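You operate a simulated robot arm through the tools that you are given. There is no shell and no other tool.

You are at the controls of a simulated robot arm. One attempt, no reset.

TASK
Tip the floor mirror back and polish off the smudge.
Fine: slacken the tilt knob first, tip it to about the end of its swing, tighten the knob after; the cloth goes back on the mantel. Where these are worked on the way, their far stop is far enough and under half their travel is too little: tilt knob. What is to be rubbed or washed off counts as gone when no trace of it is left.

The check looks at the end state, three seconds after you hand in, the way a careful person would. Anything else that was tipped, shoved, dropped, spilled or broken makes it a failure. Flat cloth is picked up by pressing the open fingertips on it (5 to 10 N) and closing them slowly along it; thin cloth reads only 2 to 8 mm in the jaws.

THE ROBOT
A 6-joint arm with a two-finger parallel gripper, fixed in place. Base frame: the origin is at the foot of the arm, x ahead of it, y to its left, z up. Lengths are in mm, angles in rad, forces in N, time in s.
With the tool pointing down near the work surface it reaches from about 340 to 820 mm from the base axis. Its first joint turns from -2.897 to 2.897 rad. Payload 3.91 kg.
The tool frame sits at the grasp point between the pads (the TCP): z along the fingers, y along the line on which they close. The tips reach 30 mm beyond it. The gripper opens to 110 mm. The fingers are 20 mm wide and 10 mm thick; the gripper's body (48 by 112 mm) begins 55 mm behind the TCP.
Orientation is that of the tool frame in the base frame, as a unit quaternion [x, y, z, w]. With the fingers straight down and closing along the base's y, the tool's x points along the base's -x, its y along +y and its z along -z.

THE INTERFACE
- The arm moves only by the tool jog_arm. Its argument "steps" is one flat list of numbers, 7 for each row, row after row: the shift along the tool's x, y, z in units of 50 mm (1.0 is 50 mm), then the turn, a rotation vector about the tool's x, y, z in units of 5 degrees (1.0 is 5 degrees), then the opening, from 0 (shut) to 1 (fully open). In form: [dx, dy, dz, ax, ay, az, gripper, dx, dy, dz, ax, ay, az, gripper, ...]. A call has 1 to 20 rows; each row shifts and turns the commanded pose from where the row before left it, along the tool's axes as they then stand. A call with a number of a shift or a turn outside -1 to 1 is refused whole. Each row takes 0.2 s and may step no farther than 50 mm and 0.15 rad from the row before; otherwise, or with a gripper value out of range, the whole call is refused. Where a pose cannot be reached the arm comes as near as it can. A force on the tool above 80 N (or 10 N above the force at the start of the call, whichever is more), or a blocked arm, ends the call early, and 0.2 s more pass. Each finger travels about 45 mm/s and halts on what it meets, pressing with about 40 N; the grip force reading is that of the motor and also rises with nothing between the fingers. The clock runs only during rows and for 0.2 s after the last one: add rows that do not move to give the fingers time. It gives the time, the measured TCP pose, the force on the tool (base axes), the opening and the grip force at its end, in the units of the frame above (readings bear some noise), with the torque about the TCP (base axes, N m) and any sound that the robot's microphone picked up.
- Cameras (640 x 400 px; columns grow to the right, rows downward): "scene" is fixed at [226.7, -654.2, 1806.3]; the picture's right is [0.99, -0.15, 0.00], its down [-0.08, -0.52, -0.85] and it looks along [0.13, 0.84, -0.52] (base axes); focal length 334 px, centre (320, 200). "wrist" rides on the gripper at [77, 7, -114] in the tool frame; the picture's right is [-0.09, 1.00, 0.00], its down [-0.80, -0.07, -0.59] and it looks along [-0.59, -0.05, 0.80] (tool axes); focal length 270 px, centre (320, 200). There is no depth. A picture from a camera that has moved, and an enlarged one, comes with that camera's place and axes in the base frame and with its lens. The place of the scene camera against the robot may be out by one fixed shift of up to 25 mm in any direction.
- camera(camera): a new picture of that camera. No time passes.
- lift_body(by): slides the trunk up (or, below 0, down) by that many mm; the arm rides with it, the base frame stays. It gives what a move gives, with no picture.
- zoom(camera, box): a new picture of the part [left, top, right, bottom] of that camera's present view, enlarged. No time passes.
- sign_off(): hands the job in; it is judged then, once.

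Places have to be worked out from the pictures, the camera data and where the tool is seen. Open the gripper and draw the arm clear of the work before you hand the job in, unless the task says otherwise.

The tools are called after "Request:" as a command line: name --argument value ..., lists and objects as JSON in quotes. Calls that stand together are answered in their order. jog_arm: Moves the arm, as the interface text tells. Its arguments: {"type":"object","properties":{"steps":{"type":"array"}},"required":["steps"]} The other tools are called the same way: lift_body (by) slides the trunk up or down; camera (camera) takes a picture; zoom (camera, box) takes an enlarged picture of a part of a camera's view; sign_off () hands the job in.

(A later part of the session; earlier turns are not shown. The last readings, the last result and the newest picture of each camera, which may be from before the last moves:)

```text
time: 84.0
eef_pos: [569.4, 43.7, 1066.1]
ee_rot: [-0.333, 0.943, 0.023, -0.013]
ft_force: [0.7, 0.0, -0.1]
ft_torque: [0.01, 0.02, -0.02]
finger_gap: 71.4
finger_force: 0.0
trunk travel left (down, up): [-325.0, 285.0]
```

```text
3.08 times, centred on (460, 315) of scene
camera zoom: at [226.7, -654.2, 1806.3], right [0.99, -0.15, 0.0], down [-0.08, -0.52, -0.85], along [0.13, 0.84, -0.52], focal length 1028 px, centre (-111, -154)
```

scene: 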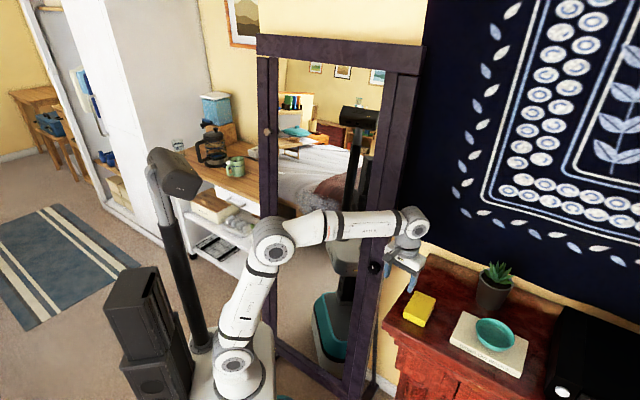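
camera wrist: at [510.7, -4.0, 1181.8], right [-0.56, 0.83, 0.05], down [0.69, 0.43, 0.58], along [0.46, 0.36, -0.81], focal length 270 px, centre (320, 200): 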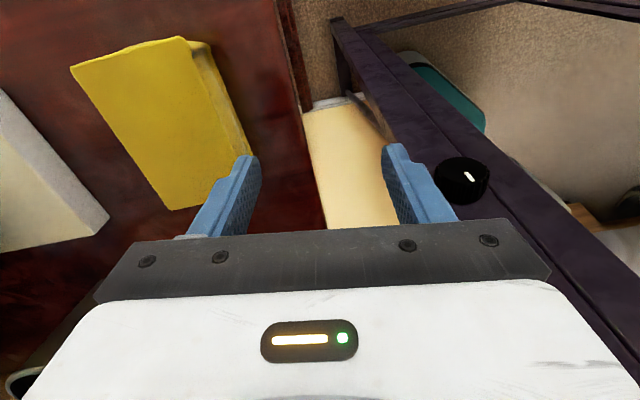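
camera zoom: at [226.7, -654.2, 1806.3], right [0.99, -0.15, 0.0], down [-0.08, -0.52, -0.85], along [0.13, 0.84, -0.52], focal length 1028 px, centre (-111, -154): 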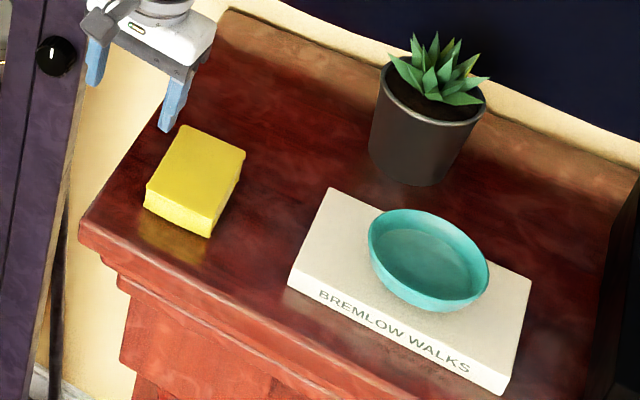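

The cloth is a folded pad ~62 × 97 mm centred near (610, −35), top about z 1022, lying along heading 45°. I'll rise, square the tool to it and move above it.

Request:
jog_arm --steps '[0, 0, -0.5, 0.3, -0.05, -0.7, 0.8, 0, 0, -0.4, 0.3, -0.05, -0.7, 0.8, 0.19, -0.56, 0, 0, 0, 0, 0.8, 0.19, -0.56, 0, 0, 0, 0, 0.8, 0.18, -0.56, 0, 0, 0, 0, 0.8, 0, 0, 0, 0, 0, 0, 0.8, 0, 0, 0, 0, 0, 0, 0.8]'

Request:
camera --camera "wrist"

Request:
zoom --camera "scene" --box '[360, 220, 520, 350]'

```text
time: 85.6
eef_pos: [610.3, -39.0, 1110.8]
ee_rot: [-0.389, 0.921, 0.0, 0.0]
ft_force: [1.2, -0.5, 0.1]
ft_torque: [0.02, -0.03, 0.01]
finger_gap: 87.9
finger_force: 0.0
trunk travel left (down, up): [-325.0, 285.0]
```

```text
taken
camera wrist: at [553.4, -88.5, 1225.5], right [-0.65, 0.76, 0.0], down [0.61, 0.53, 0.6], along [0.45, 0.39, -0.8], focal length 270 px, centre (320, 200)
```

wrist: 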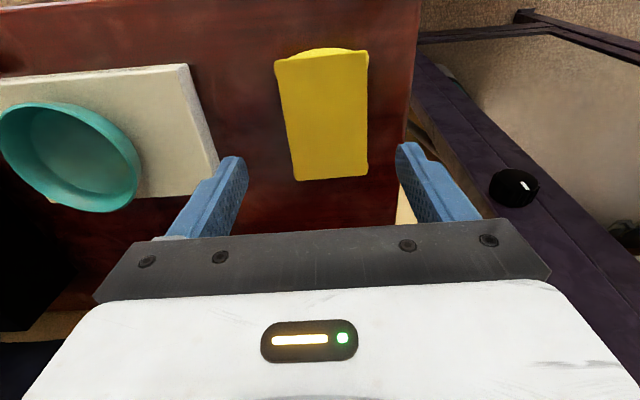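

```text
3.08 times, centred on (440, 285) of scene
camera zoom: at [226.7, -654.2, 1806.3], right [0.99, -0.15, 0.0], down [-0.08, -0.52, -0.85], along [0.13, 0.84, -0.52], focal length 1028 px, centre (-49, -62)
```

zoom: 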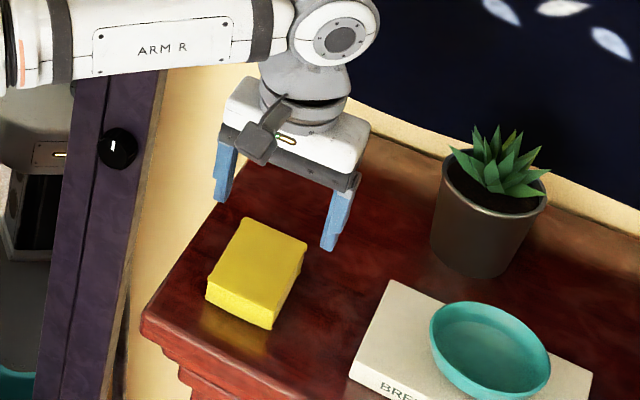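

Two views agree: pad centre (608, −33), top z≈1026, about 21 mm thick on a mantel at ~1005. I'll centre over it and descend so the tips end ~10 mm above the mantel, straddling the pad.

Request:
jog_arm --steps '[-0.05, 0.1, 0.4, 0, 0, 0, 0.8, 0, 0, 0.4, 0, 0, 0, 0.8, 0, 0, 0.3, 0, 0, 0, 0.8, 0, 0, 0.2, 0, 0, 0, 0.8, 0, 0, 0, 0, 0, 0, 0.8]'

Request:
camera --camera "wrist"

Request:
zoom --camera "scene" --box '[370, 250, 490, 350]'

```text
time: 86.8
eef_pos: [610.4, -31.6, 1045.4]
ee_rot: [-0.389, 0.921, 0.0, 0.001]
ft_force: [-0.3, -0.7, 0.2]
ft_torque: [-0.03, 0.04, 0.0]
finger_gap: 88.2
finger_force: 0.0
trunk travel left (down, up): [-325.0, 285.0]
```

```text
taken
camera wrist: at [551.3, -82.6, 1159.8], right [-0.65, 0.76, 0.0], down [0.61, 0.53, 0.6], along [0.45, 0.39, -0.8], focal length 270 px, centre (320, 200)
```

wrist: 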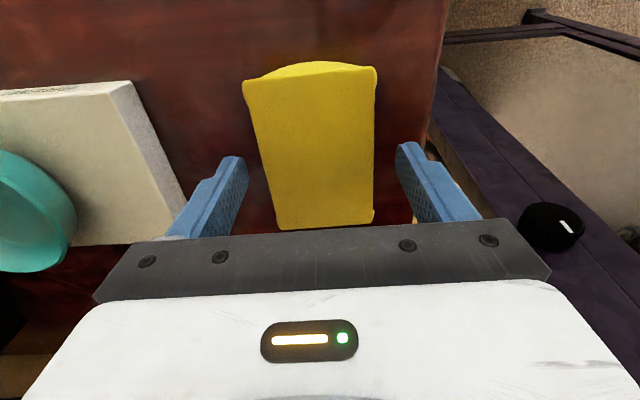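

```text
4.00 times, centred on (430, 300) of scene
camera zoom: at [226.7, -654.2, 1806.3], right [0.99, -0.15, 0.0], down [-0.08, -0.52, -0.85], along [0.13, 0.84, -0.52], focal length 1337 px, centre (-120, -200)
```

zoom: 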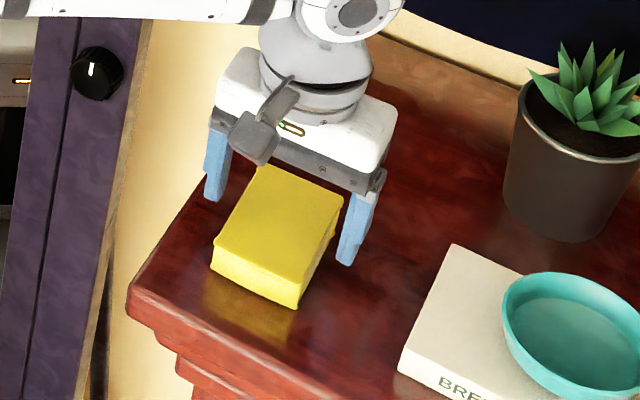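

Fingers straddle the pad symmetrically, tips ~9 mm above the mantel. Closing slowly.

Request:
jog_arm --steps '[0, 0, 0, 0, 0, 0, 0.65, 0, 0, 0, 0, 0, 0, 0.55, 0, 0, 0, 0, 0, 0, 0.48, 0, 0, 0, 0, 0, 0, 0.42, 0, 0, 0, 0, 0, 0, 0.42]'

Request:
camera --camera "wrist"

```text
time: 88.0
eef_pos: [608.2, -31.8, 1045.6]
ee_rot: [-0.389, 0.921, 0.0, 0.002]
ft_force: [-0.5, -0.3, -0.5]
ft_torque: [0.04, -0.01, 0.05]
finger_gap: 64.9
finger_force: 40.2
trunk travel left (down, up): [-325.0, 285.0]
```

```text
taken
camera wrist: at [551.4, -82.6, 1160.0], right [-0.65, 0.76, 0.0], down [0.61, 0.52, 0.6], along [0.45, 0.39, -0.8], focal length 270 px, centre (320, 200)
```

wrist: 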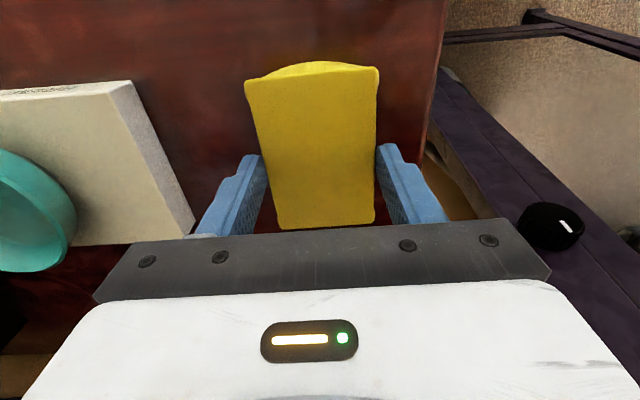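

The pad is gripped at 65 mm. Lifting it straight up.

Request:
jog_arm --steps '[0, 0, -0.2, 0, 0, 0, 0.42, 0, 0, -0.3, 0, 0, 0, 0.42, 0, 0, -0.5, 0, 0, 0, 0.42, 0, 0, -0.5, 0, 0, 0, 0.42, 0, 0, 0, 0, 0, 0, 0.42]'

Request:
camera --camera "wrist"

Request:
camera --camera "scene"

Request:
zoom --camera "scene" --box '[370, 220, 490, 320]'

```text
time: 89.2
eef_pos: [609.6, -31.3, 1119.0]
ee_rot: [-0.389, 0.921, -0.001, 0.001]
ft_force: [0.1, 0.5, -1.4]
ft_torque: [0.01, 0.04, 0.0]
finger_gap: 64.7
finger_force: 40.1
trunk travel left (down, up): [-325.0, 285.0]
```

```text
taken
camera wrist: at [551.9, -83.0, 1234.7], right [-0.65, 0.76, 0.0], down [0.61, 0.52, 0.6], along [0.45, 0.39, -0.8], focal length 270 px, centre (320, 200)
```

wrist: 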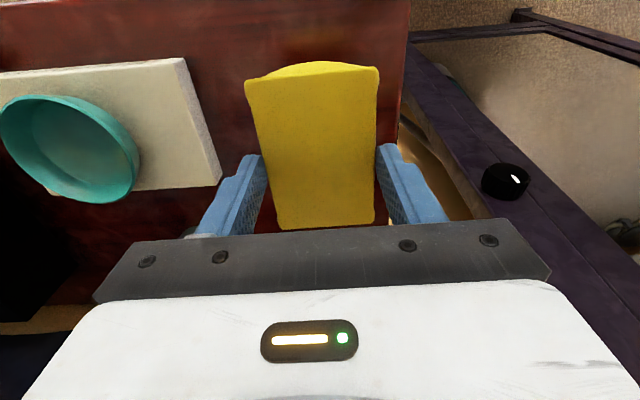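

```text
taken
```

scene: 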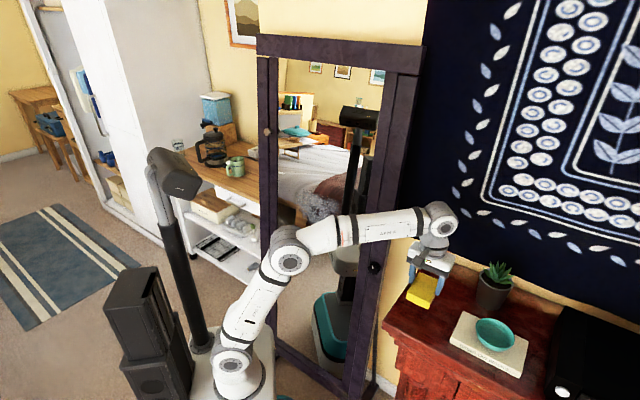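

```text
4.00 times, centred on (430, 270) of scene
camera zoom: at [226.7, -654.2, 1806.3], right [0.99, -0.15, 0.0], down [-0.08, -0.52, -0.85], along [0.13, 0.84, -0.52], focal length 1337 px, centre (-120, -80)
```

zoom: 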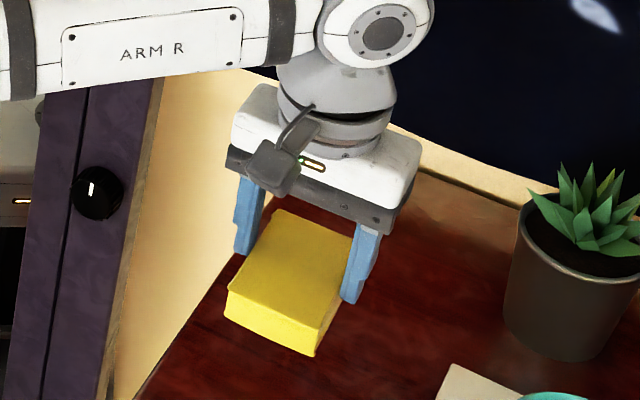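

The pad came up cleanly. Re-deriving the geometry, the mirror's normal points along heading 45° and the smudge is at its centre near (379, 386, 1115). I'll carry the pad sideways along the mirror at a safe standoff, tool still down.

Request:
jog_arm --steps '[0, 0.7, 0, 0, 0, 0, 0.42, 0, 0.7, 0, 0, 0, 0, 0.42, 0, 0.7, 0, 0, 0, 0, 0.42, 0, 0.7, 0, 0, 0, 0, 0.42, 0, 0.7, 0, 0, 0, 0, 0.42, 0, 0.7, 0, 0, 0, 0, 0.42, 0, 0.7, 0, 0, 0, 0, 0.42, 0, 0.7, 0, 0, 0, 0, 0.42, 0, 0.7, 0, 0, 0, 0, 0.42, 0, 0.7, 0, 0, 0, 0, 0.42, 0, 0.7, 0, 0, 0, 0, 0.42, 0, 0.7, 0, 0, 0, 0, 0.42, 0, 0.7, 0, 0, 0, 0, 0.42, 0, 0, 0, 0, 0, 0, 0.42]'

Request:
camera --camera "wrist"

Request:
camera --camera "scene"

```text
time: 92.2
eef_pos: [282.5, 285.9, 1119.7]
ee_rot: [-0.389, 0.921, 0.0, 0.0]
ft_force: [0.5, -1.0, -0.8]
ft_torque: [0.0, 0.01, 0.0]
finger_gap: 64.8
finger_force: 39.7
trunk travel left (down, up): [-325.0, 285.0]
```

```text
taken
camera wrist: at [225.9, 234.8, 1235.7], right [-0.65, 0.76, 0.0], down [0.61, 0.52, 0.6], along [0.45, 0.39, -0.8], focal length 270 px, centre (320, 200)
```

wrist: 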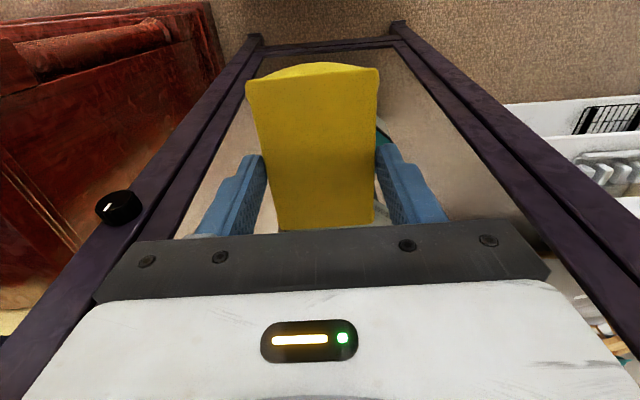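

```text
taken
```

scene: 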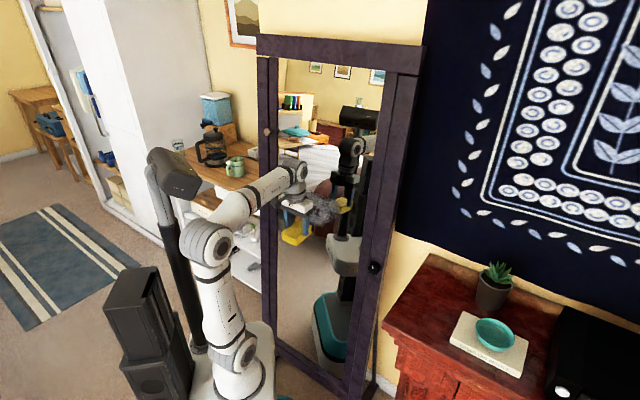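

Mirror frame looks symmetric, confirming the 45° heading. Now I'll pitch the tool up towards the glass (stopping 5° below level to match the back-tilt), rising and advancing slightly, still off the glass.

Request:
jog_arm --steps '[-0.092, 0, -0.152, 0, -1, 0, 0.42, -0.105, 0, -0.143, 0, -1, 0, 0.42, -0.117, 0, -0.134, 0, -1, 0, 0.42, -0.128, 0, -0.123, 0, -1, 0, 0.42, -0.138, 0, -0.111, 0, -1, 0, 0.42, -0.148, 0, -0.099, 0, -1, 0, 0.42, -0.156, 0, -0.086, 0, -1, 0, 0.42, -0.163, 0, -0.072, 0, -1, 0, 0.42, -0.168, 0, -0.057, 0, -1, 0, 0.42, -0.173, 0, -0.042, 0, -1, 0, 0.42, -0.176, 0, -0.027, 0, -1, 0, 0.42, -0.177, 0, -0.012, 0, -1, 0, 0.42, -0.178, 0, 0.004, 0, -1, 0, 0.42, -0.177, 0, 0.019, 0, -1, 0, 0.42, -0.174, 0, 0.034, 0, -1, 0, 0.42, -0.171, 0, 0.05, 0, -1, 0, 0.42, -0.166, 0, 0.064, 0, -1, 0, 0.42, 0, 0, 0, 0, 0, 0, 0.42]'

Request:
camera --camera "wrist"

Request:
camera --camera "scene"

```text
time: 96.0
eef_pos: [336.9, 340.8, 1249.2]
ee_rot: [-0.287, 0.679, 0.263, 0.623]
ft_force: [-0.2, -0.1, -0.9]
ft_torque: [-0.03, 0.01, 0.0]
finger_gap: 64.7
finger_force: 40.3
trunk travel left (down, up): [-325.0, 285.0]
```

```text
taken
camera wrist: at [249.4, 259.2, 1183.0], right [-0.71, 0.7, 0.09], down [-0.31, -0.42, 0.85], along [0.63, 0.58, 0.52], focal length 270 px, centre (320, 200)
```

wrist: 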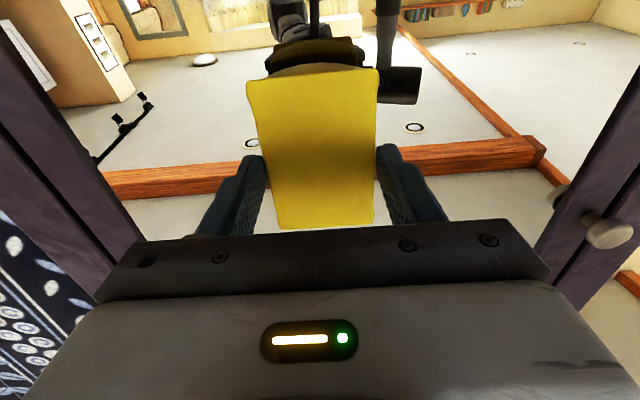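

```text
taken
```

scene: 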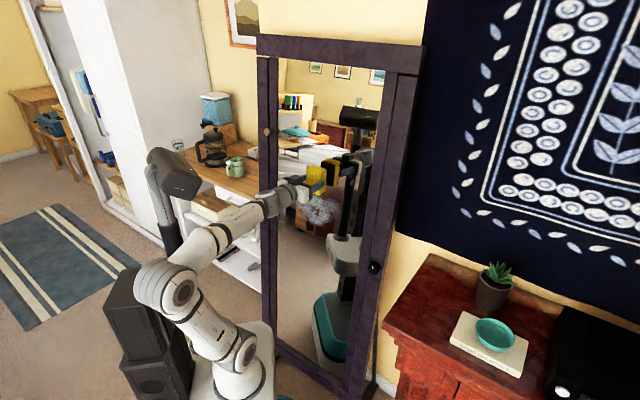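

The pad faces the mirror at z≈1249, above the smudge. I'll zoom the scene camera to pin the smudge relative to the pad and its reflection.

Request:
zoom --camera "scene" --box '[250, 140, 410, 260]'

```text
3.33 times, centred on (330, 200) of scene
camera zoom: at [226.7, -654.2, 1806.3], right [0.99, -0.15, 0.0], down [-0.08, -0.52, -0.85], along [0.13, 0.84, -0.52], focal length 1114 px, centre (287, 200)
```

zoom: 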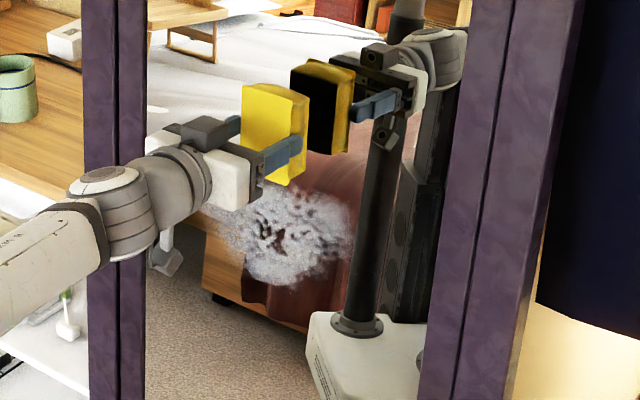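

The smudge spans roughly T −80…+112 mm across and z 1038…1168; the pad is 62 × 97. I'll lower the trunk 119 mm so the pad is level with the smudge's upper half.

Request:
lift_body --by -119

Request:
zoom --camera "scene" --box '[250, 140, 410, 260]'

```text
time: 97.5
eef_pos: [336.6, 341.2, 1130.4]
ee_rot: [-0.288, 0.678, 0.264, 0.623]
ft_force: [0.3, 0.1, -1.8]
ft_torque: [0.01, 0.02, 0.02]
finger_gap: 65.0
finger_force: 40.0
trunk travel left (down, up): [-206.0, 404.0]
```

```text
3.33 times, centred on (330, 200) of scene
camera zoom: at [226.7, -654.2, 1806.3], right [0.99, -0.15, 0.0], down [-0.08, -0.52, -0.85], along [0.13, 0.84, -0.52], focal length 1114 px, centre (287, 200)
```

zoom: 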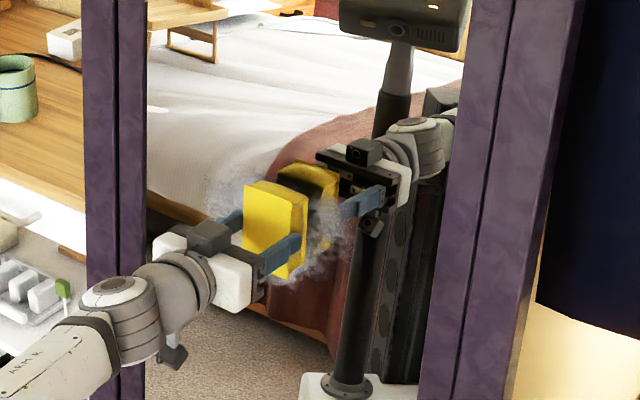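

The pad is over the smudge with its reflection close behind it. Approaching the glass in 5 mm steps, watching for contact.

Request:
jog_arm --steps '[0, 0, 0.1, 0, 0, 0, 0.42, 0, 0, 0.1, 0, 0, 0, 0.42, 0, 0, 0.1, 0, 0, 0, 0.42, 0, 0, 0, 0, 0, 0, 0.42]'

Request:
zoom --camera "scene" --box '[280, 160, 360, 220]'

```text
time: 98.5
eef_pos: [345.9, 349.9, 1130.9]
ee_rot: [-0.288, 0.678, 0.263, 0.623]
ft_force: [-17.0, -16.2, -5.6]
ft_torque: [-0.47, 0.56, -0.51]
finger_gap: 64.9
finger_force: 40.0
trunk travel left (down, up): [-206.0, 404.0]
```

```text
6.67 times, centred on (320, 190) of scene
camera zoom: at [226.7, -654.2, 1806.3], right [0.99, -0.15, 0.0], down [-0.08, -0.52, -0.85], along [0.13, 0.84, -0.52], focal length 2228 px, centre (320, 267)
```

zoom: 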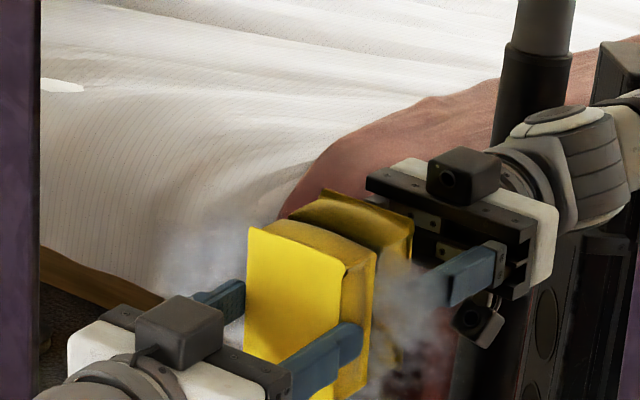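

Contact: ~23 N on the glass, slightly low and right of centre, so the mirror leans a bit more than the tool. I'll trim 1.5° pitch and 1° yaw and ease off to ~10 N.

Request:
jog_arm --steps '[0, 0, -0.04, 0.2, 0.3, 0, 0.42, 0, 0, 0, 0, 0, 0, 0.42]'

```text
time: 99.1
eef_pos: [344.9, 350.1, 1131.2]
ee_rot: [-0.285, 0.688, 0.253, 0.617]
ft_force: [-11.1, -6.1, 6.0]
ft_torque: [0.64, -0.52, 0.62]
finger_gap: 64.8
finger_force: 39.9
trunk travel left (down, up): [-206.0, 404.0]
```

Over-corrected; halving the trim.

Request:
jog_arm --steps '[0, 0, 0, -0.1, -0.15, 0, 0.42, 0, 0, 0, 0, 0, 0, 0.42]'

```text
time: 99.7
eef_pos: [345.2, 349.7, 1129.9]
ee_rot: [-0.286, 0.683, 0.258, 0.62]
ft_force: [-7.0, -6.6, 3.5]
ft_torque: [0.53, -0.35, 0.31]
finger_gap: 65.0
finger_force: 40.5
trunk travel left (down, up): [-206.0, 404.0]
```

About 10 N and close to flat. I'll make a first sweep to the left across the upper half.

Request:
jog_arm --steps '[0, 0, 0.02, -0.05, -0.1, 0, 0.42, 0, 0.3, 0, 0, 0, 0, 0.42, 0, 0.3, 0, 0, 0, 0, 0.42, 0, 0.3, 0, 0, 0, 0, 0.42, 0, 0.3, 0, 0, 0, 0, 0.42, 0, 0.3, 0, 0, 0, 0, 0.42, 0, 0.3, 0, 0, 0, 0, 0.42, 0, 0, 0, 0, 0, 0, 0.42]'

Request:
zoom --camera "scene" --box '[250, 140, 410, 260]'

```text
time: 101.5
eef_pos: [281.9, 412.7, 1128.7]
ee_rot: [-0.287, 0.679, 0.261, 0.623]
ft_force: [-3.5, -3.8, 0.2]
ft_torque: [0.06, -0.03, -0.16]
finger_gap: 65.2
finger_force: 40.1
trunk travel left (down, up): [-206.0, 404.0]
```

```text
3.33 times, centred on (330, 200) of scene
camera zoom: at [226.7, -654.2, 1806.3], right [0.99, -0.15, 0.0], down [-0.08, -0.52, -0.85], along [0.13, 0.84, -0.52], focal length 1114 px, centre (287, 200)
```

zoom: 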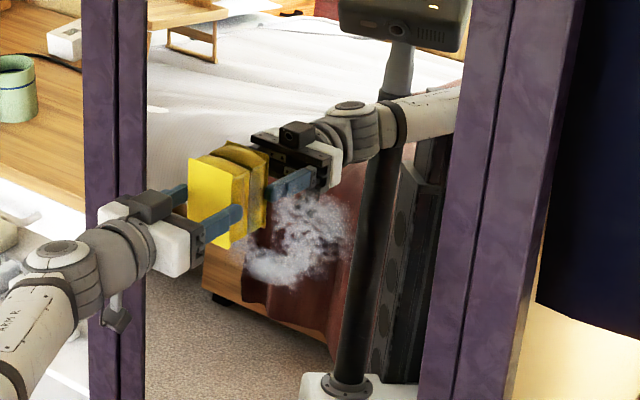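

The wipe is working: the smudge is gone where the pad passed. Dropping 30 mm and sweeping back to the right.

Request:
jog_arm --steps '[0.3, 0, 0.02, 0, 0, 0, 0.42, 0.3, 0, 0.01, 0, 0, 0, 0.42, 0, -0.3, 0, 0, 0, 0, 0.42, 0, -0.3, 0, 0, 0, 0, 0.42, 0, -0.3, 0, 0, 0, 0, 0.42, 0, -0.3, 0, 0, 0, 0, 0.42, 0, -0.3, 0, 0, 0, 0, 0.42, 0, -0.3, 0, 0, 0, 0, 0.42, 0, -0.3, 0, 0, 0, 0, 0.42, 0, -0.3, 0, 0, 0, 0, 0.42, 0, -0.3, 0, 0, 0, 0, 0.42, 0, -0.3, 0, 0, 0, 0, 0.42, 0, -0.3, 0, 0, 0, 0, 0.42, 0, 0, 0, 0, 0, 0, 0.42]'

Request:
zoom --camera "scene" --box '[250, 140, 410, 260]'

```text
time: 104.5
eef_pos: [369.4, 324.1, 1098.0]
ee_rot: [-0.284, 0.682, 0.258, 0.622]
ft_force: [-17.1, -22.4, -9.1]
ft_torque: [-0.86, 0.8, -0.47]
finger_gap: 64.8
finger_force: 39.7
out of reach, approached as far as the arm can: row 11, 12, 13
trunk travel left (down, up): [-206.0, 404.0]
```

```text
3.33 times, centred on (330, 200) of scene
camera zoom: at [226.7, -654.2, 1806.3], right [0.99, -0.15, 0.0], down [-0.08, -0.52, -0.85], along [0.13, 0.84, -0.52], focal length 1114 px, centre (287, 200)
```

zoom: 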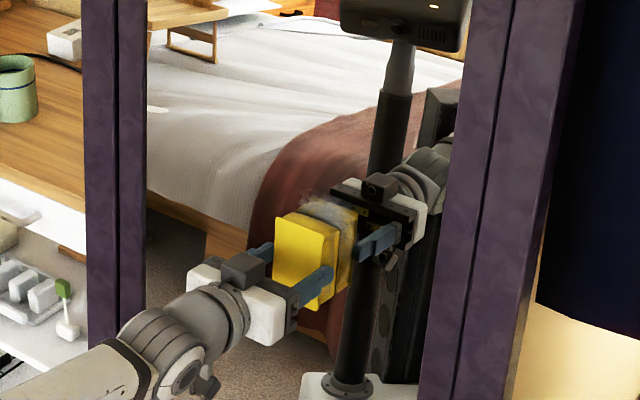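

Most is gone; I hit a reach limit at T≈−32 with a patch left to the upper right. I'll slide back to centre, lift off the glass and lower the trunk for better reach.

Request:
jog_arm --steps '[0, 0.3, -0.05, 0, 0, 0, 0.42, 0, 0.3, -0.1, 0, 0, 0, 0.42, 0, 0, -0.3, 0, 0, 0, 0.42, 0, 0, 0, 0, 0, 0, 0.42]'

Request:
lift_body --by -100

Request:
zoom --camera "scene" --box '[250, 140, 410, 260]'

```text
time: 105.5
eef_pos: [333.6, 331.0, 1100.4]
ee_rot: [-0.286, 0.68, 0.261, 0.622]
ft_force: [0.1, -0.3, 0.0]
ft_torque: [-0.01, -0.01, -0.03]
finger_gap: 64.9
finger_force: 40.2
trunk travel left (down, up): [-206.0, 404.0]
```

```text
time: 106.8
eef_pos: [333.8, 331.8, 1000.7]
ee_rot: [-0.286, 0.68, 0.261, 0.622]
ft_force: [-0.3, -0.5, -0.3]
ft_torque: [0.0, 0.01, 0.01]
finger_gap: 64.7
finger_force: 40.0
trunk travel left (down, up): [-106.0, 504.0]
```

```text
3.33 times, centred on (330, 200) of scene
camera zoom: at [226.7, -654.2, 1806.3], right [0.99, -0.15, 0.0], down [-0.08, -0.52, -0.85], along [0.13, 0.84, -0.52], focal length 1114 px, centre (287, 200)
```

zoom: 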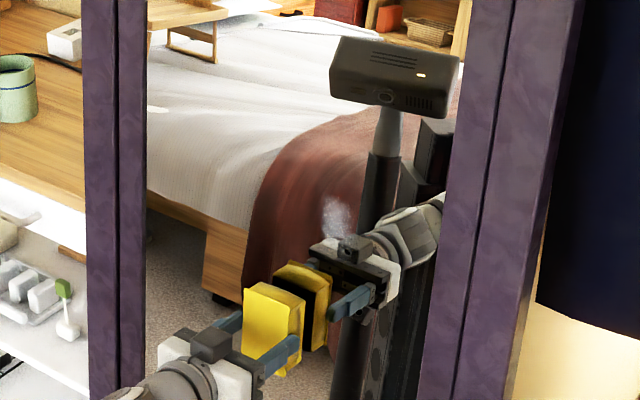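

The remaining patch sits around T −60, z 1110–1175. I'll move up and right parallel to the glass, just off it.

Request:
jog_arm --steps '[-0.4, -0.17, 0, 0, 0, 0, 0.42, -0.4, -0.17, 0, 0, 0, 0, 0.42, -0.4, -0.17, 0, 0, 0, 0, 0.42, -0.4, -0.17, 0, 0, 0, 0, 0.42, -0.4, -0.17, 0, 0, 0, 0, 0.42, -0.4, -0.17, 0, 0, 0, 0, 0.42, -0.4, -0.17, 0, 0, 0, 0, 0.42, 0, 0, 0, 0, 0, 0, 0.42, 0, 0, 0, 0, 0, 0, 0.42]'

Request:
zoom --camera "scene" --box '[250, 140, 410, 260]'

```text
time: 108.8
eef_pos: [381.8, 301.9, 1129.7]
ee_rot: [-0.287, 0.68, 0.261, 0.623]
ft_force: [0.6, 0.1, -0.6]
ft_torque: [-0.03, 0.03, 0.01]
finger_gap: 64.7
finger_force: 40.7
out of reach, approached as far as the arm can: row 3, 4
trunk travel left (down, up): [-106.0, 504.0]
```

```text
3.33 times, centred on (330, 200) of scene
camera zoom: at [226.7, -654.2, 1806.3], right [0.99, -0.15, 0.0], down [-0.08, -0.52, -0.85], along [0.13, 0.84, -0.52], focal length 1114 px, centre (287, 200)
```

zoom: 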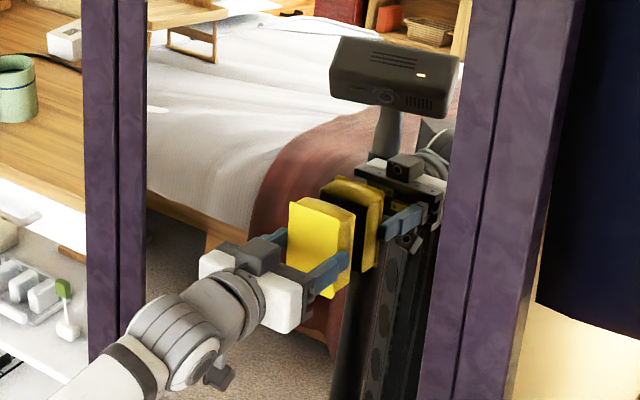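

Now at T −56, z 1130, ~8 mm off the glass. I'll rise 12 mm, press to light contact, and check force.

Request:
jog_arm --steps '[-0.25, 0, 0.08, 0, 0, 0, 0.42, 0, 0, 0.08, 0, 0, 0, 0.42, 0, 0, 0, 0, 0, 0, 0.42]'

```text
time: 109.6
eef_pos: [387.6, 307.5, 1140.7]
ee_rot: [-0.286, 0.68, 0.261, 0.622]
ft_force: [0.4, 0.2, 0.2]
ft_torque: [0.0, -0.01, -0.02]
finger_gap: 64.9
finger_force: 39.9
trunk travel left (down, up): [-106.0, 504.0]
```

Request:
jog_arm --steps '[0, 0, 0.05, 0, 0, 0, 0.42, 0, 0, 0.03, 0, 0, 0, 0.42, 0, 0, 0, 0, 0, 0, 0.42]'

```text
time: 110.4
eef_pos: [389.3, 309.9, 1139.6]
ee_rot: [-0.286, 0.679, 0.261, 0.623]
ft_force: [-12.1, -13.0, -5.0]
ft_torque: [-0.33, 0.45, -0.6]
finger_gap: 64.7
finger_force: 39.8
trunk travel left (down, up): [-106.0, 504.0]
```

Contact at ~18 N. I'll rub a box around the remaining patch.

Request:
jog_arm --steps '[0, -0.2, -0.01, 0, 0, 0, 0.42, 0, -0.2, 0, 0, 0, 0, 0.42, -0.2, 0, 0, 0, 0, 0, 0.42, 0.25, 0, 0, 0, 0, 0, 0.42, 0.25, 0, 0, 0, 0, 0, 0.42, 0.25, 0, 0, 0, 0, 0, 0.42, 0.25, 0, 0, 0, 0, 0, 0.42, 0, 0.25, 0, 0, 0, 0, 0.42, 0, 0.25, 0, 0, 0, 0, 0.42, 0, 0.25, 0, 0, 0, 0, 0.42, -0.25, 0, 0, 0, 0, 0, 0.42, -0.25, 0, 0, 0, 0, 0, 0.42, -0.25, 0, 0, 0, 0, 0, 0.42, 0, -0.25, 0, 0, 0, 0, 0.42, 0, -0.25, 0, 0, 0, 0, 0.42, 0, 0, 0, 0, 0, 0, 0.42]'

Request:
zoom --camera "scene" --box '[250, 140, 410, 260]'

```text
time: 113.8
eef_pos: [394.5, 305.5, 1137.3]
ee_rot: [-0.286, 0.681, 0.26, 0.622]
ft_force: [-0.8, -1.6, 0.2]
ft_torque: [-0.1, 0.03, -0.07]
finger_gap: 64.8
finger_force: 40.1
trunk travel left (down, up): [-106.0, 504.0]
```

```text
3.33 times, centred on (330, 200) of scene
camera zoom: at [226.7, -654.2, 1806.3], right [0.99, -0.15, 0.0], down [-0.08, -0.52, -0.85], along [0.13, 0.84, -0.52], focal length 1114 px, centre (287, 200)
```

zoom: 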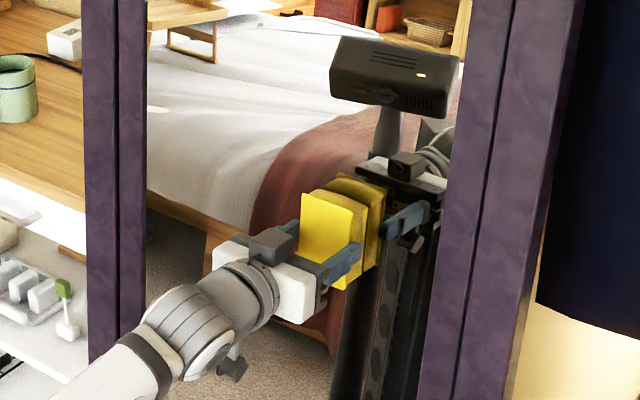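

Contact has become light. I'll lift off the glass and raise the trunk to look at the whole area.

Request:
jog_arm --steps '[0, 0.2, -0.2, 0, 0, 0, 0.42, 0, 0, 0, 0, 0, 0, 0.42]'

Request:
lift_body --by 200

Request:
zoom --camera "scene" --box '[270, 160, 370, 240]'

Request:
camera --camera "wrist"

```text
time: 114.4
eef_pos: [382.2, 303.9, 1138.6]
ee_rot: [-0.286, 0.681, 0.26, 0.623]
ft_force: [0.9, 0.2, 0.7]
ft_torque: [-0.03, 0.01, -0.01]
finger_gap: 64.6
finger_force: 40.4
trunk travel left (down, up): [-106.0, 504.0]
```

```text
time: 116.6
eef_pos: [381.2, 304.6, 1338.1]
ee_rot: [-0.286, 0.68, 0.261, 0.623]
ft_force: [0.2, 0.2, -0.3]
ft_torque: [-0.02, -0.01, -0.01]
finger_gap: 64.8
finger_force: 40.4
trunk travel left (down, up): [-306.0, 304.0]
```

```text
5.00 times, centred on (320, 200) of scene
camera zoom: at [226.7, -654.2, 1806.3], right [0.99, -0.15, 0.0], down [-0.08, -0.52, -0.85], along [0.13, 0.84, -0.52], focal length 1671 px, centre (320, 200)
```

zoom: 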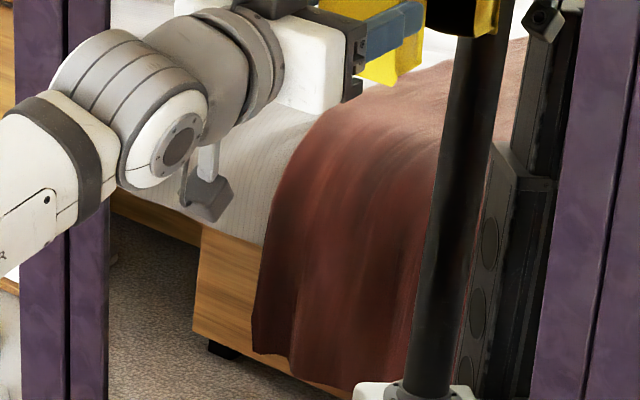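

```text
taken
camera wrist: at [293.1, 222.4, 1272.0], right [-0.71, 0.7, 0.09], down [-0.31, -0.42, 0.85], along [0.63, 0.57, 0.52], focal length 270 px, centre (320, 200)
```

wrist: 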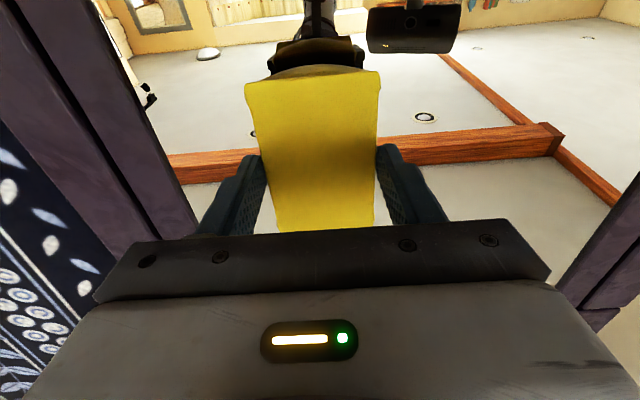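

The centre and right are clean. I'll pitch the tool back down while retreating, so I can see the rest of the glass unobstructed.

Request:
jog_arm --steps '[0.159, 0, -0.078, 0, 1, 0, 0.42, 0.166, 0, -0.064, 0, 1, 0, 0.42, 0.171, 0, -0.05, 0, 1, 0, 0.42, 0.174, 0, -0.034, 0, 1, 0, 0.42, 0.177, 0, -0.019, 0, 1, 0, 0.42, 0.178, 0, -0.004, 0, 1, 0, 0.42, 0.177, 0, 0.012, 0, 1, 0, 0.42, 0.176, 0, 0.027, 0, 1, 0, 0.42, 0.173, 0, 0.042, 0, 1, 0, 0.42, 0.168, 0, 0.057, 0, 1, 0, 0.42, 0.163, 0, 0.072, 0, 1, 0, 0.42, 0.156, 0, 0.086, 0, 1, 0, 0.42, 0.148, 0, 0.099, 0, 1, 0, 0.42, 0.138, 0, 0.111, 0, 1, 0, 0.42, 0.128, 0, 0.123, 0, 1, 0, 0.42, 0.117, 0, 0.134, 0, 1, 0, 0.42, 0.105, 0, 0.143, 0, 1, 0, 0.42, 0, 0, 0, 0, 0, 0, 0.42]'

Request:
jog_arm --steps '[0, -0.7, 0, 0, 0, 0, 0.42, 0, -0.7, 0, 0, 0, 0, 0.42, 0, -0.7, 0, 0, 0, 0, 0.42, 0, -0.7, 0, 0, 0, 0, 0.42, 0, -0.7, 0, 0, 0, 0, 0.42, 0, -0.7, 0, 0, 0, 0, 0.42, 0, 0, 0, 0, 0, 0, 0.42]'

Request:
camera --camera "scene"

Request:
zoom --camera "scene" --box '[260, 140, 380, 240]'

Request:
camera --camera "wrist"

```text
time: 120.4
eef_pos: [326.4, 248.1, 1208.1]
ee_rot: [-0.388, 0.922, -0.002, -0.001]
ft_force: [0.5, 1.1, 0.1]
ft_torque: [-0.03, 0.0, 0.0]
finger_gap: 64.9
finger_force: 40.2
trunk travel left (down, up): [-306.0, 304.0]
```

```text
time: 122.0
eef_pos: [477.5, 100.3, 1210.7]
ee_rot: [-0.388, 0.922, -0.001, -0.001]
ft_force: [0.1, -0.6, -0.1]
ft_torque: [0.03, -0.02, -0.03]
finger_gap: 64.9
finger_force: 40.0
trunk travel left (down, up): [-306.0, 304.0]
```

```text
taken
```

scene: 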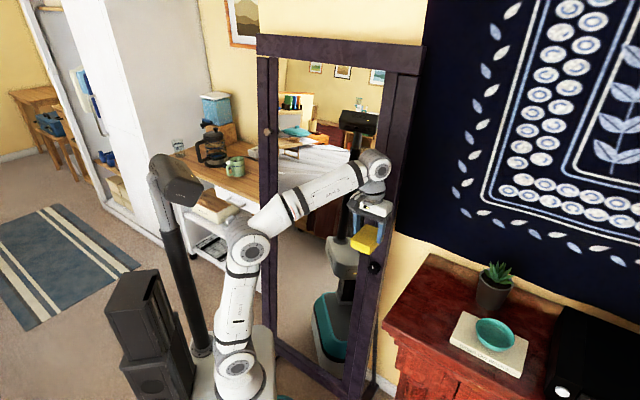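

```text
4.00 times, centred on (320, 190) of scene
camera zoom: at [226.7, -654.2, 1806.3], right [0.99, -0.15, 0.0], down [-0.08, -0.52, -0.85], along [0.13, 0.84, -0.52], focal length 1337 px, centre (320, 240)
```

zoom: 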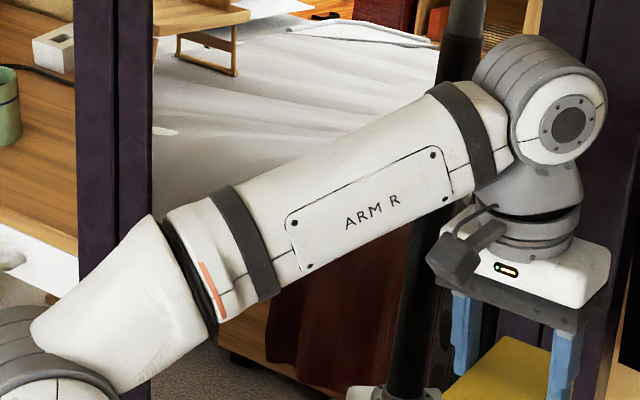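

```text
taken
camera wrist: at [419.8, 50.4, 1326.4], right [-0.65, 0.76, 0.0], down [0.61, 0.52, 0.59], along [0.45, 0.38, -0.81], focal length 270 px, centre (320, 200)
```

wrist: 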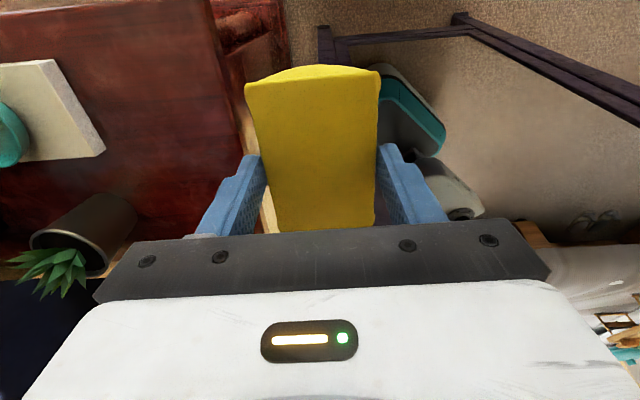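

The forearm now blocks the view of that area. I'll lower the trunk 120 mm to uncover it.

Request:
lift_body --by -130

Request:
zoom --camera "scene" --box '[260, 140, 380, 240]'

Request:
zoom --camera "scene" --box '[270, 170, 340, 220]'

Request:
camera --camera "wrist"

```text
time: 123.6
eef_pos: [476.7, 101.4, 1080.6]
ee_rot: [-0.388, 0.922, -0.001, -0.001]
ft_force: [0.0, 1.3, -0.6]
ft_torque: [-0.01, -0.01, -0.03]
finger_gap: 64.9
finger_force: 40.5
trunk travel left (down, up): [-176.0, 434.0]
```

```text
4.00 times, centred on (320, 190) of scene
camera zoom: at [226.7, -654.2, 1806.3], right [0.99, -0.15, 0.0], down [-0.08, -0.52, -0.85], along [0.13, 0.84, -0.52], focal length 1337 px, centre (320, 240)
```

zoom: 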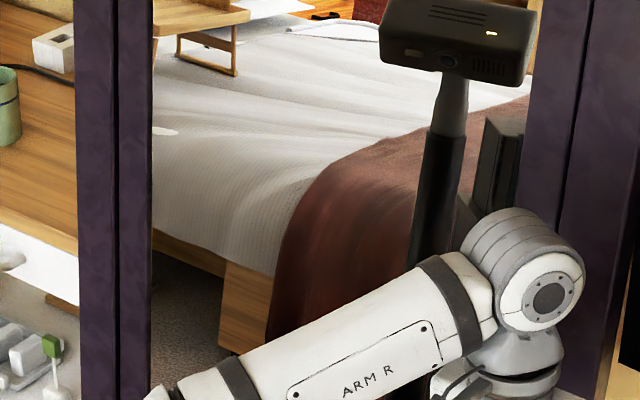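

```text
8.00 times, centred on (305, 195) of scene
camera zoom: at [226.7, -654.2, 1806.3], right [0.99, -0.15, 0.0], down [-0.08, -0.52, -0.85], along [0.13, 0.84, -0.52], focal length 2674 px, centre (440, 240)
```

zoom: 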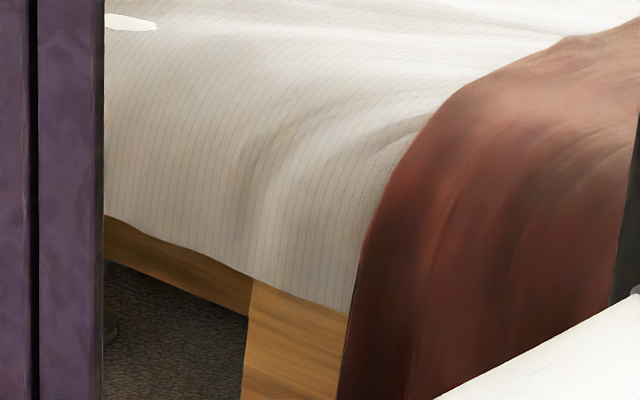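

```text
taken
camera wrist: at [419.4, 50.8, 1196.5], right [-0.65, 0.76, 0.0], down [0.61, 0.52, 0.59], along [0.45, 0.38, -0.81], focal length 270 px, centre (320, 200)
```

wrist: 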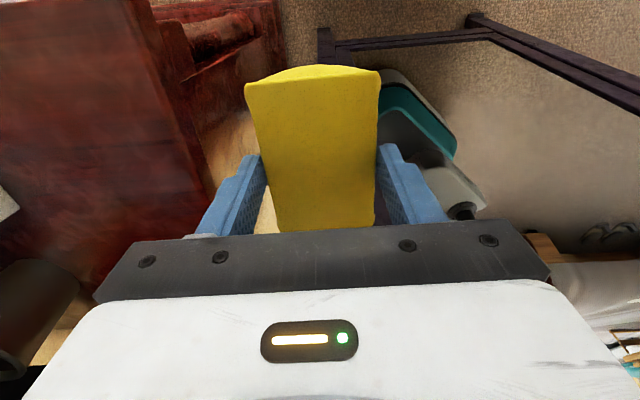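

From here everything visible is clean. To be sure no faint trace remains, I'll turn the wrist camera onto the smudge area (pad still held, well away from the glass).

Request:
jog_arm --steps '[0, 0, 0, 0, 0, -1, 0.42, 0, 0, 0, 0, 0, -1, 0.42, 0, 0, 0, 0, 0, -1, 0.42, 0, 0, 0, 0, 0, -1, 0.42, 0, 0, 0, 0, -1, 0, 0.42, 0, 0, 0, 0, -1, 0, 0.42, 0, 0, 0, 0, -1, 0, 0.42, 0, 0, 0, 0, -1, 0, 0.42, 0, 0, 0, 0, -1, 0, 0.42, 0, 0, 0, 0, -1, 0, 0.42, 0, 0, 0, 0, -1, 0, 0.42, 0, 0, 0, 0, -1, 0, 0.42, 0, 0, 0, 0, -1, 0, 0.42, 0, 0, 0, 0, -1, 0, 0.42, 0, 0, 0, 0, -1, 0, 0.42, 0, 0, 0, 0, 0, 0, 0.42]'

Request:
camera --camera "wrist"

Request:
camera --camera "scene"

```text
time: 127.0
eef_pos: [477.4, 100.6, 1081.4]
ee_rot: [-0.481, 0.746, 0.249, 0.388]
ft_force: [0.8, -0.3, 0.1]
ft_torque: [-0.02, -0.03, 0.0]
finger_gap: 64.6
finger_force: 39.6
trunk travel left (down, up): [-176.0, 434.0]
```

```text
taken
camera wrist: at [415.0, -22.3, 1084.6], right [-0.89, 0.46, 0.07], down [0.05, -0.05, 1.0], along [0.46, 0.89, 0.02], focal length 270 px, centre (320, 200)
```

wrist: 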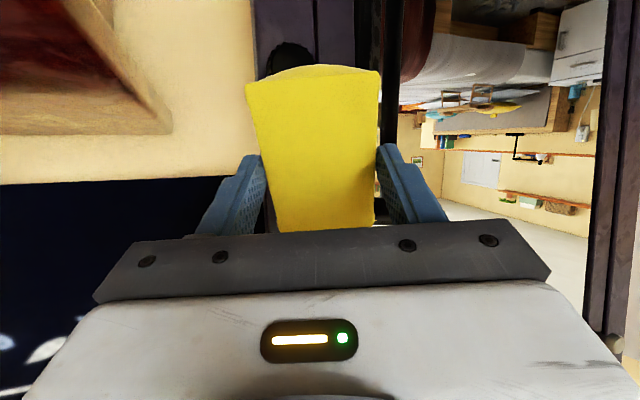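

```text
taken
```

scene: 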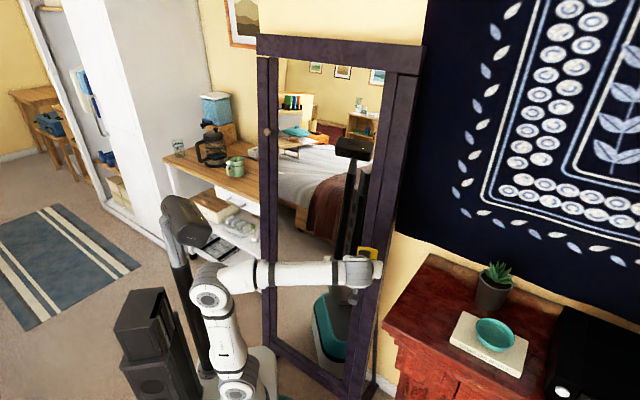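

The scene now shows the glass fully clear. Zooming both views to check for faint traces.

Request:
zoom --camera "scene" --box '[270, 160, 370, 240]'

Request:
zoom --camera "wrist" --box '[390, 90, 620, 240]'

```text
5.00 times, centred on (320, 200) of scene
camera zoom: at [226.7, -654.2, 1806.3], right [0.99, -0.15, 0.0], down [-0.08, -0.52, -0.85], along [0.13, 0.84, -0.52], focal length 1671 px, centre (320, 200)
```

zoom: 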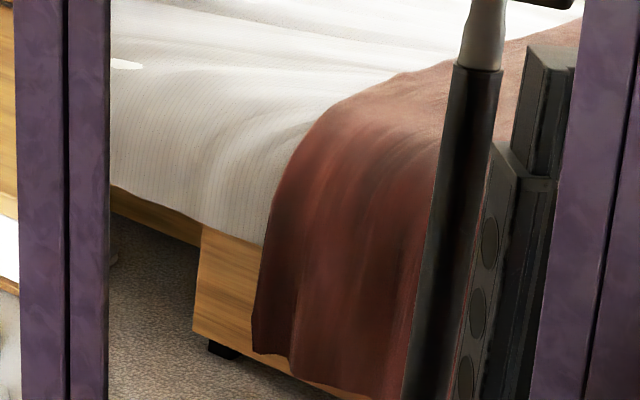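

```text
2.67 times, centred on (505, 165) of wrist
camera zoom: at [415.0, -22.3, 1084.6], right [-0.89, 0.46, 0.07], down [0.05, -0.05, 1.0], along [0.46, 0.89, 0.02], focal length 721 px, centre (-173, 293)
```

zoom: 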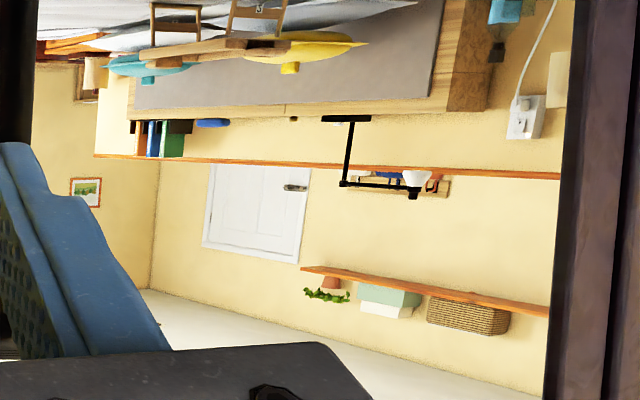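

No trace left in either view. Now I'll turn the tool back to pointing down, undo the yaw, and raise the trunk for the return to the mantel.

Request:
jog_arm --steps '[0, 0, 0, 0, 1, 0, 0.42, 0, 0, 0, 0, 1, 0, 0.42, 0, 0, 0, 0, 1, 0, 0.42, 0, 0, 0, 0, 1, 0, 0.42, 0, 0, 0, 0, 1, 0, 0.42, 0, 0, 0, 0, 1, 0, 0.42, 0, 0, 0, 0, 1, 0, 0.42, 0, 0, 0, 0, 1, 0, 0.42, 0, 0, 0, 0, 1, 0, 0.42, 0, 0, 0, 0, 1, 0, 0.42, 0, 0, 0, 0, 1, 0, 0.42, 0, 0, 0, 0, 0, 1, 0.42, 0, 0, 0, 0, 0, 1, 0.42, 0, 0, 0, 0, 0, 1, 0.42, 0, 0, 0, 0, 0, 1, 0.42, 0, 0, 0, 0, 0, 0, 0.42]'

Request:
lift_body --by 149

```text
time: 130.4
eef_pos: [476.4, 99.8, 1080.7]
ee_rot: [-0.386, 0.922, -0.001, -0.001]
ft_force: [-0.2, -0.8, -1.4]
ft_torque: [0.03, 0.0, 0.03]
finger_gap: 64.9
finger_force: 40.6
trunk travel left (down, up): [-176.0, 434.0]
```

```text
time: 132.1
eef_pos: [477.7, 101.1, 1229.0]
ee_rot: [-0.388, 0.922, -0.001, 0.0]
ft_force: [0.7, -0.5, -1.0]
ft_torque: [0.0, 0.03, -0.01]
finger_gap: 64.7
finger_force: 40.3
trunk travel left (down, up): [-325.0, 285.0]
```

Sliding back over the pad's original spot, then lowering to 15 mm above the release height.

Request:
jog_arm --steps '[0.01, -0.622, 0, 0, 0, 0, 0.42, 0.01, -0.622, 0, 0, 0, 0, 0.42, 0.01, -0.622, 0, 0, 0, 0, 0.42, 0.01, -0.622, 0, 0, 0, 0, 0.42, 0.01, -0.622, 0, 0, 0, 0, 0.42, 0.01, -0.622, 0, 0, 0, 0, 0.42, 0, 0, 0.7, 0, 0, 0, 0.42, 0, 0, 0.7, 0, 0, 0, 0.42, 0, 0, 0.7, 0, 0, 0, 0.42, 0, 0, 0.6, 0, 0, 0, 0.42, 0, 0, 0.5, 0, 0, 0, 0.42, 0, 0, 0, 0, 0, 0, 0.42]'

Request:
zoom --camera "scene" --box '[370, 240, 490, 340]'

Request:
camera --camera "wrist"

```text
time: 134.7
eef_pos: [602.9, -30.6, 1060.7]
ee_rot: [-0.388, 0.922, -0.001, 0.0]
ft_force: [1.3, 0.3, -0.6]
ft_torque: [0.01, -0.03, 0.02]
finger_gap: 64.9
finger_force: 40.4
out of reach, approached as far as the arm can: row 6
trunk travel left (down, up): [-325.0, 285.0]
```

```text
4.00 times, centred on (430, 290) of scene
camera zoom: at [226.7, -654.2, 1806.3], right [0.99, -0.15, 0.0], down [-0.08, -0.52, -0.85], along [0.13, 0.84, -0.52], focal length 1337 px, centre (-120, -160)
```

zoom: 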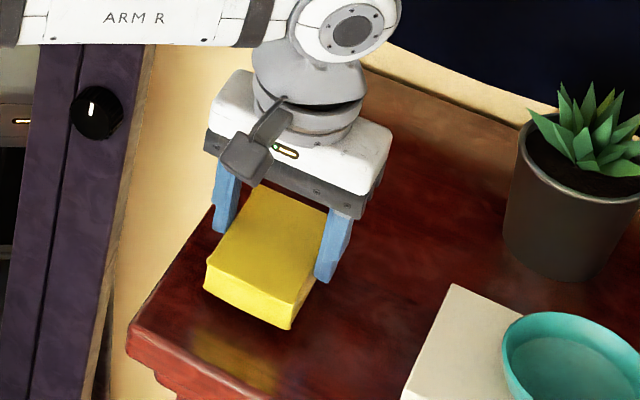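

```text
taken
camera wrist: at [544.9, -80.7, 1175.6], right [-0.65, 0.76, 0.0], down [0.61, 0.52, 0.59], along [0.45, 0.38, -0.81], focal length 270 px, centre (320, 200)
```

wrist: 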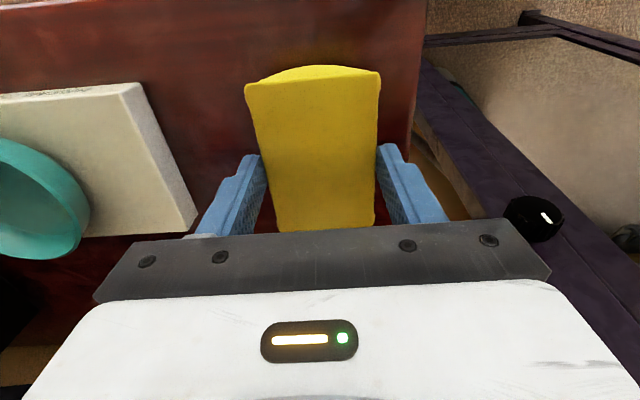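

Nearly at the original spot. I'll nudge 5 mm and lower slowly until it touches.

Request:
jog_arm --steps '[-0.05, -0.08, 0.1, 0, 0, 0, 0.42, 0, 0, 0.1, 0, 0, 0, 0.42, 0, 0, 0.06, 0, 0, 0, 0.42, 0, 0, 0.03, 0, 0, 0, 0.42, 0, 0, 0, 0, 0, 0, 0.42]'

```text
time: 135.9
eef_pos: [607.4, -31.3, 1046.9]
ee_rot: [-0.387, 0.922, -0.001, -0.001]
ft_force: [0.6, 0.9, -0.8]
ft_torque: [0.02, 0.05, 0.0]
finger_gap: 64.6
finger_force: 40.3
trunk travel left (down, up): [-325.0, 285.0]
```

No contact yet at 1046.9; a couple of millimetres more.

Request:
jog_arm --steps '[0, 0, 0.03, 0, 0, 0, 0.42, 0, 0, 0.02, 0, 0, 0, 0.42, 0, 0, 0, 0, 0, 0, 0.42]'

```text
time: 136.7
eef_pos: [606.7, -31.8, 1043.7]
ee_rot: [-0.387, 0.922, -0.001, -0.001]
ft_force: [0.7, 0.2, -0.1]
ft_torque: [0.01, -0.01, 0.01]
finger_gap: 64.9
finger_force: 39.5
trunk travel left (down, up): [-325.0, 285.0]
```

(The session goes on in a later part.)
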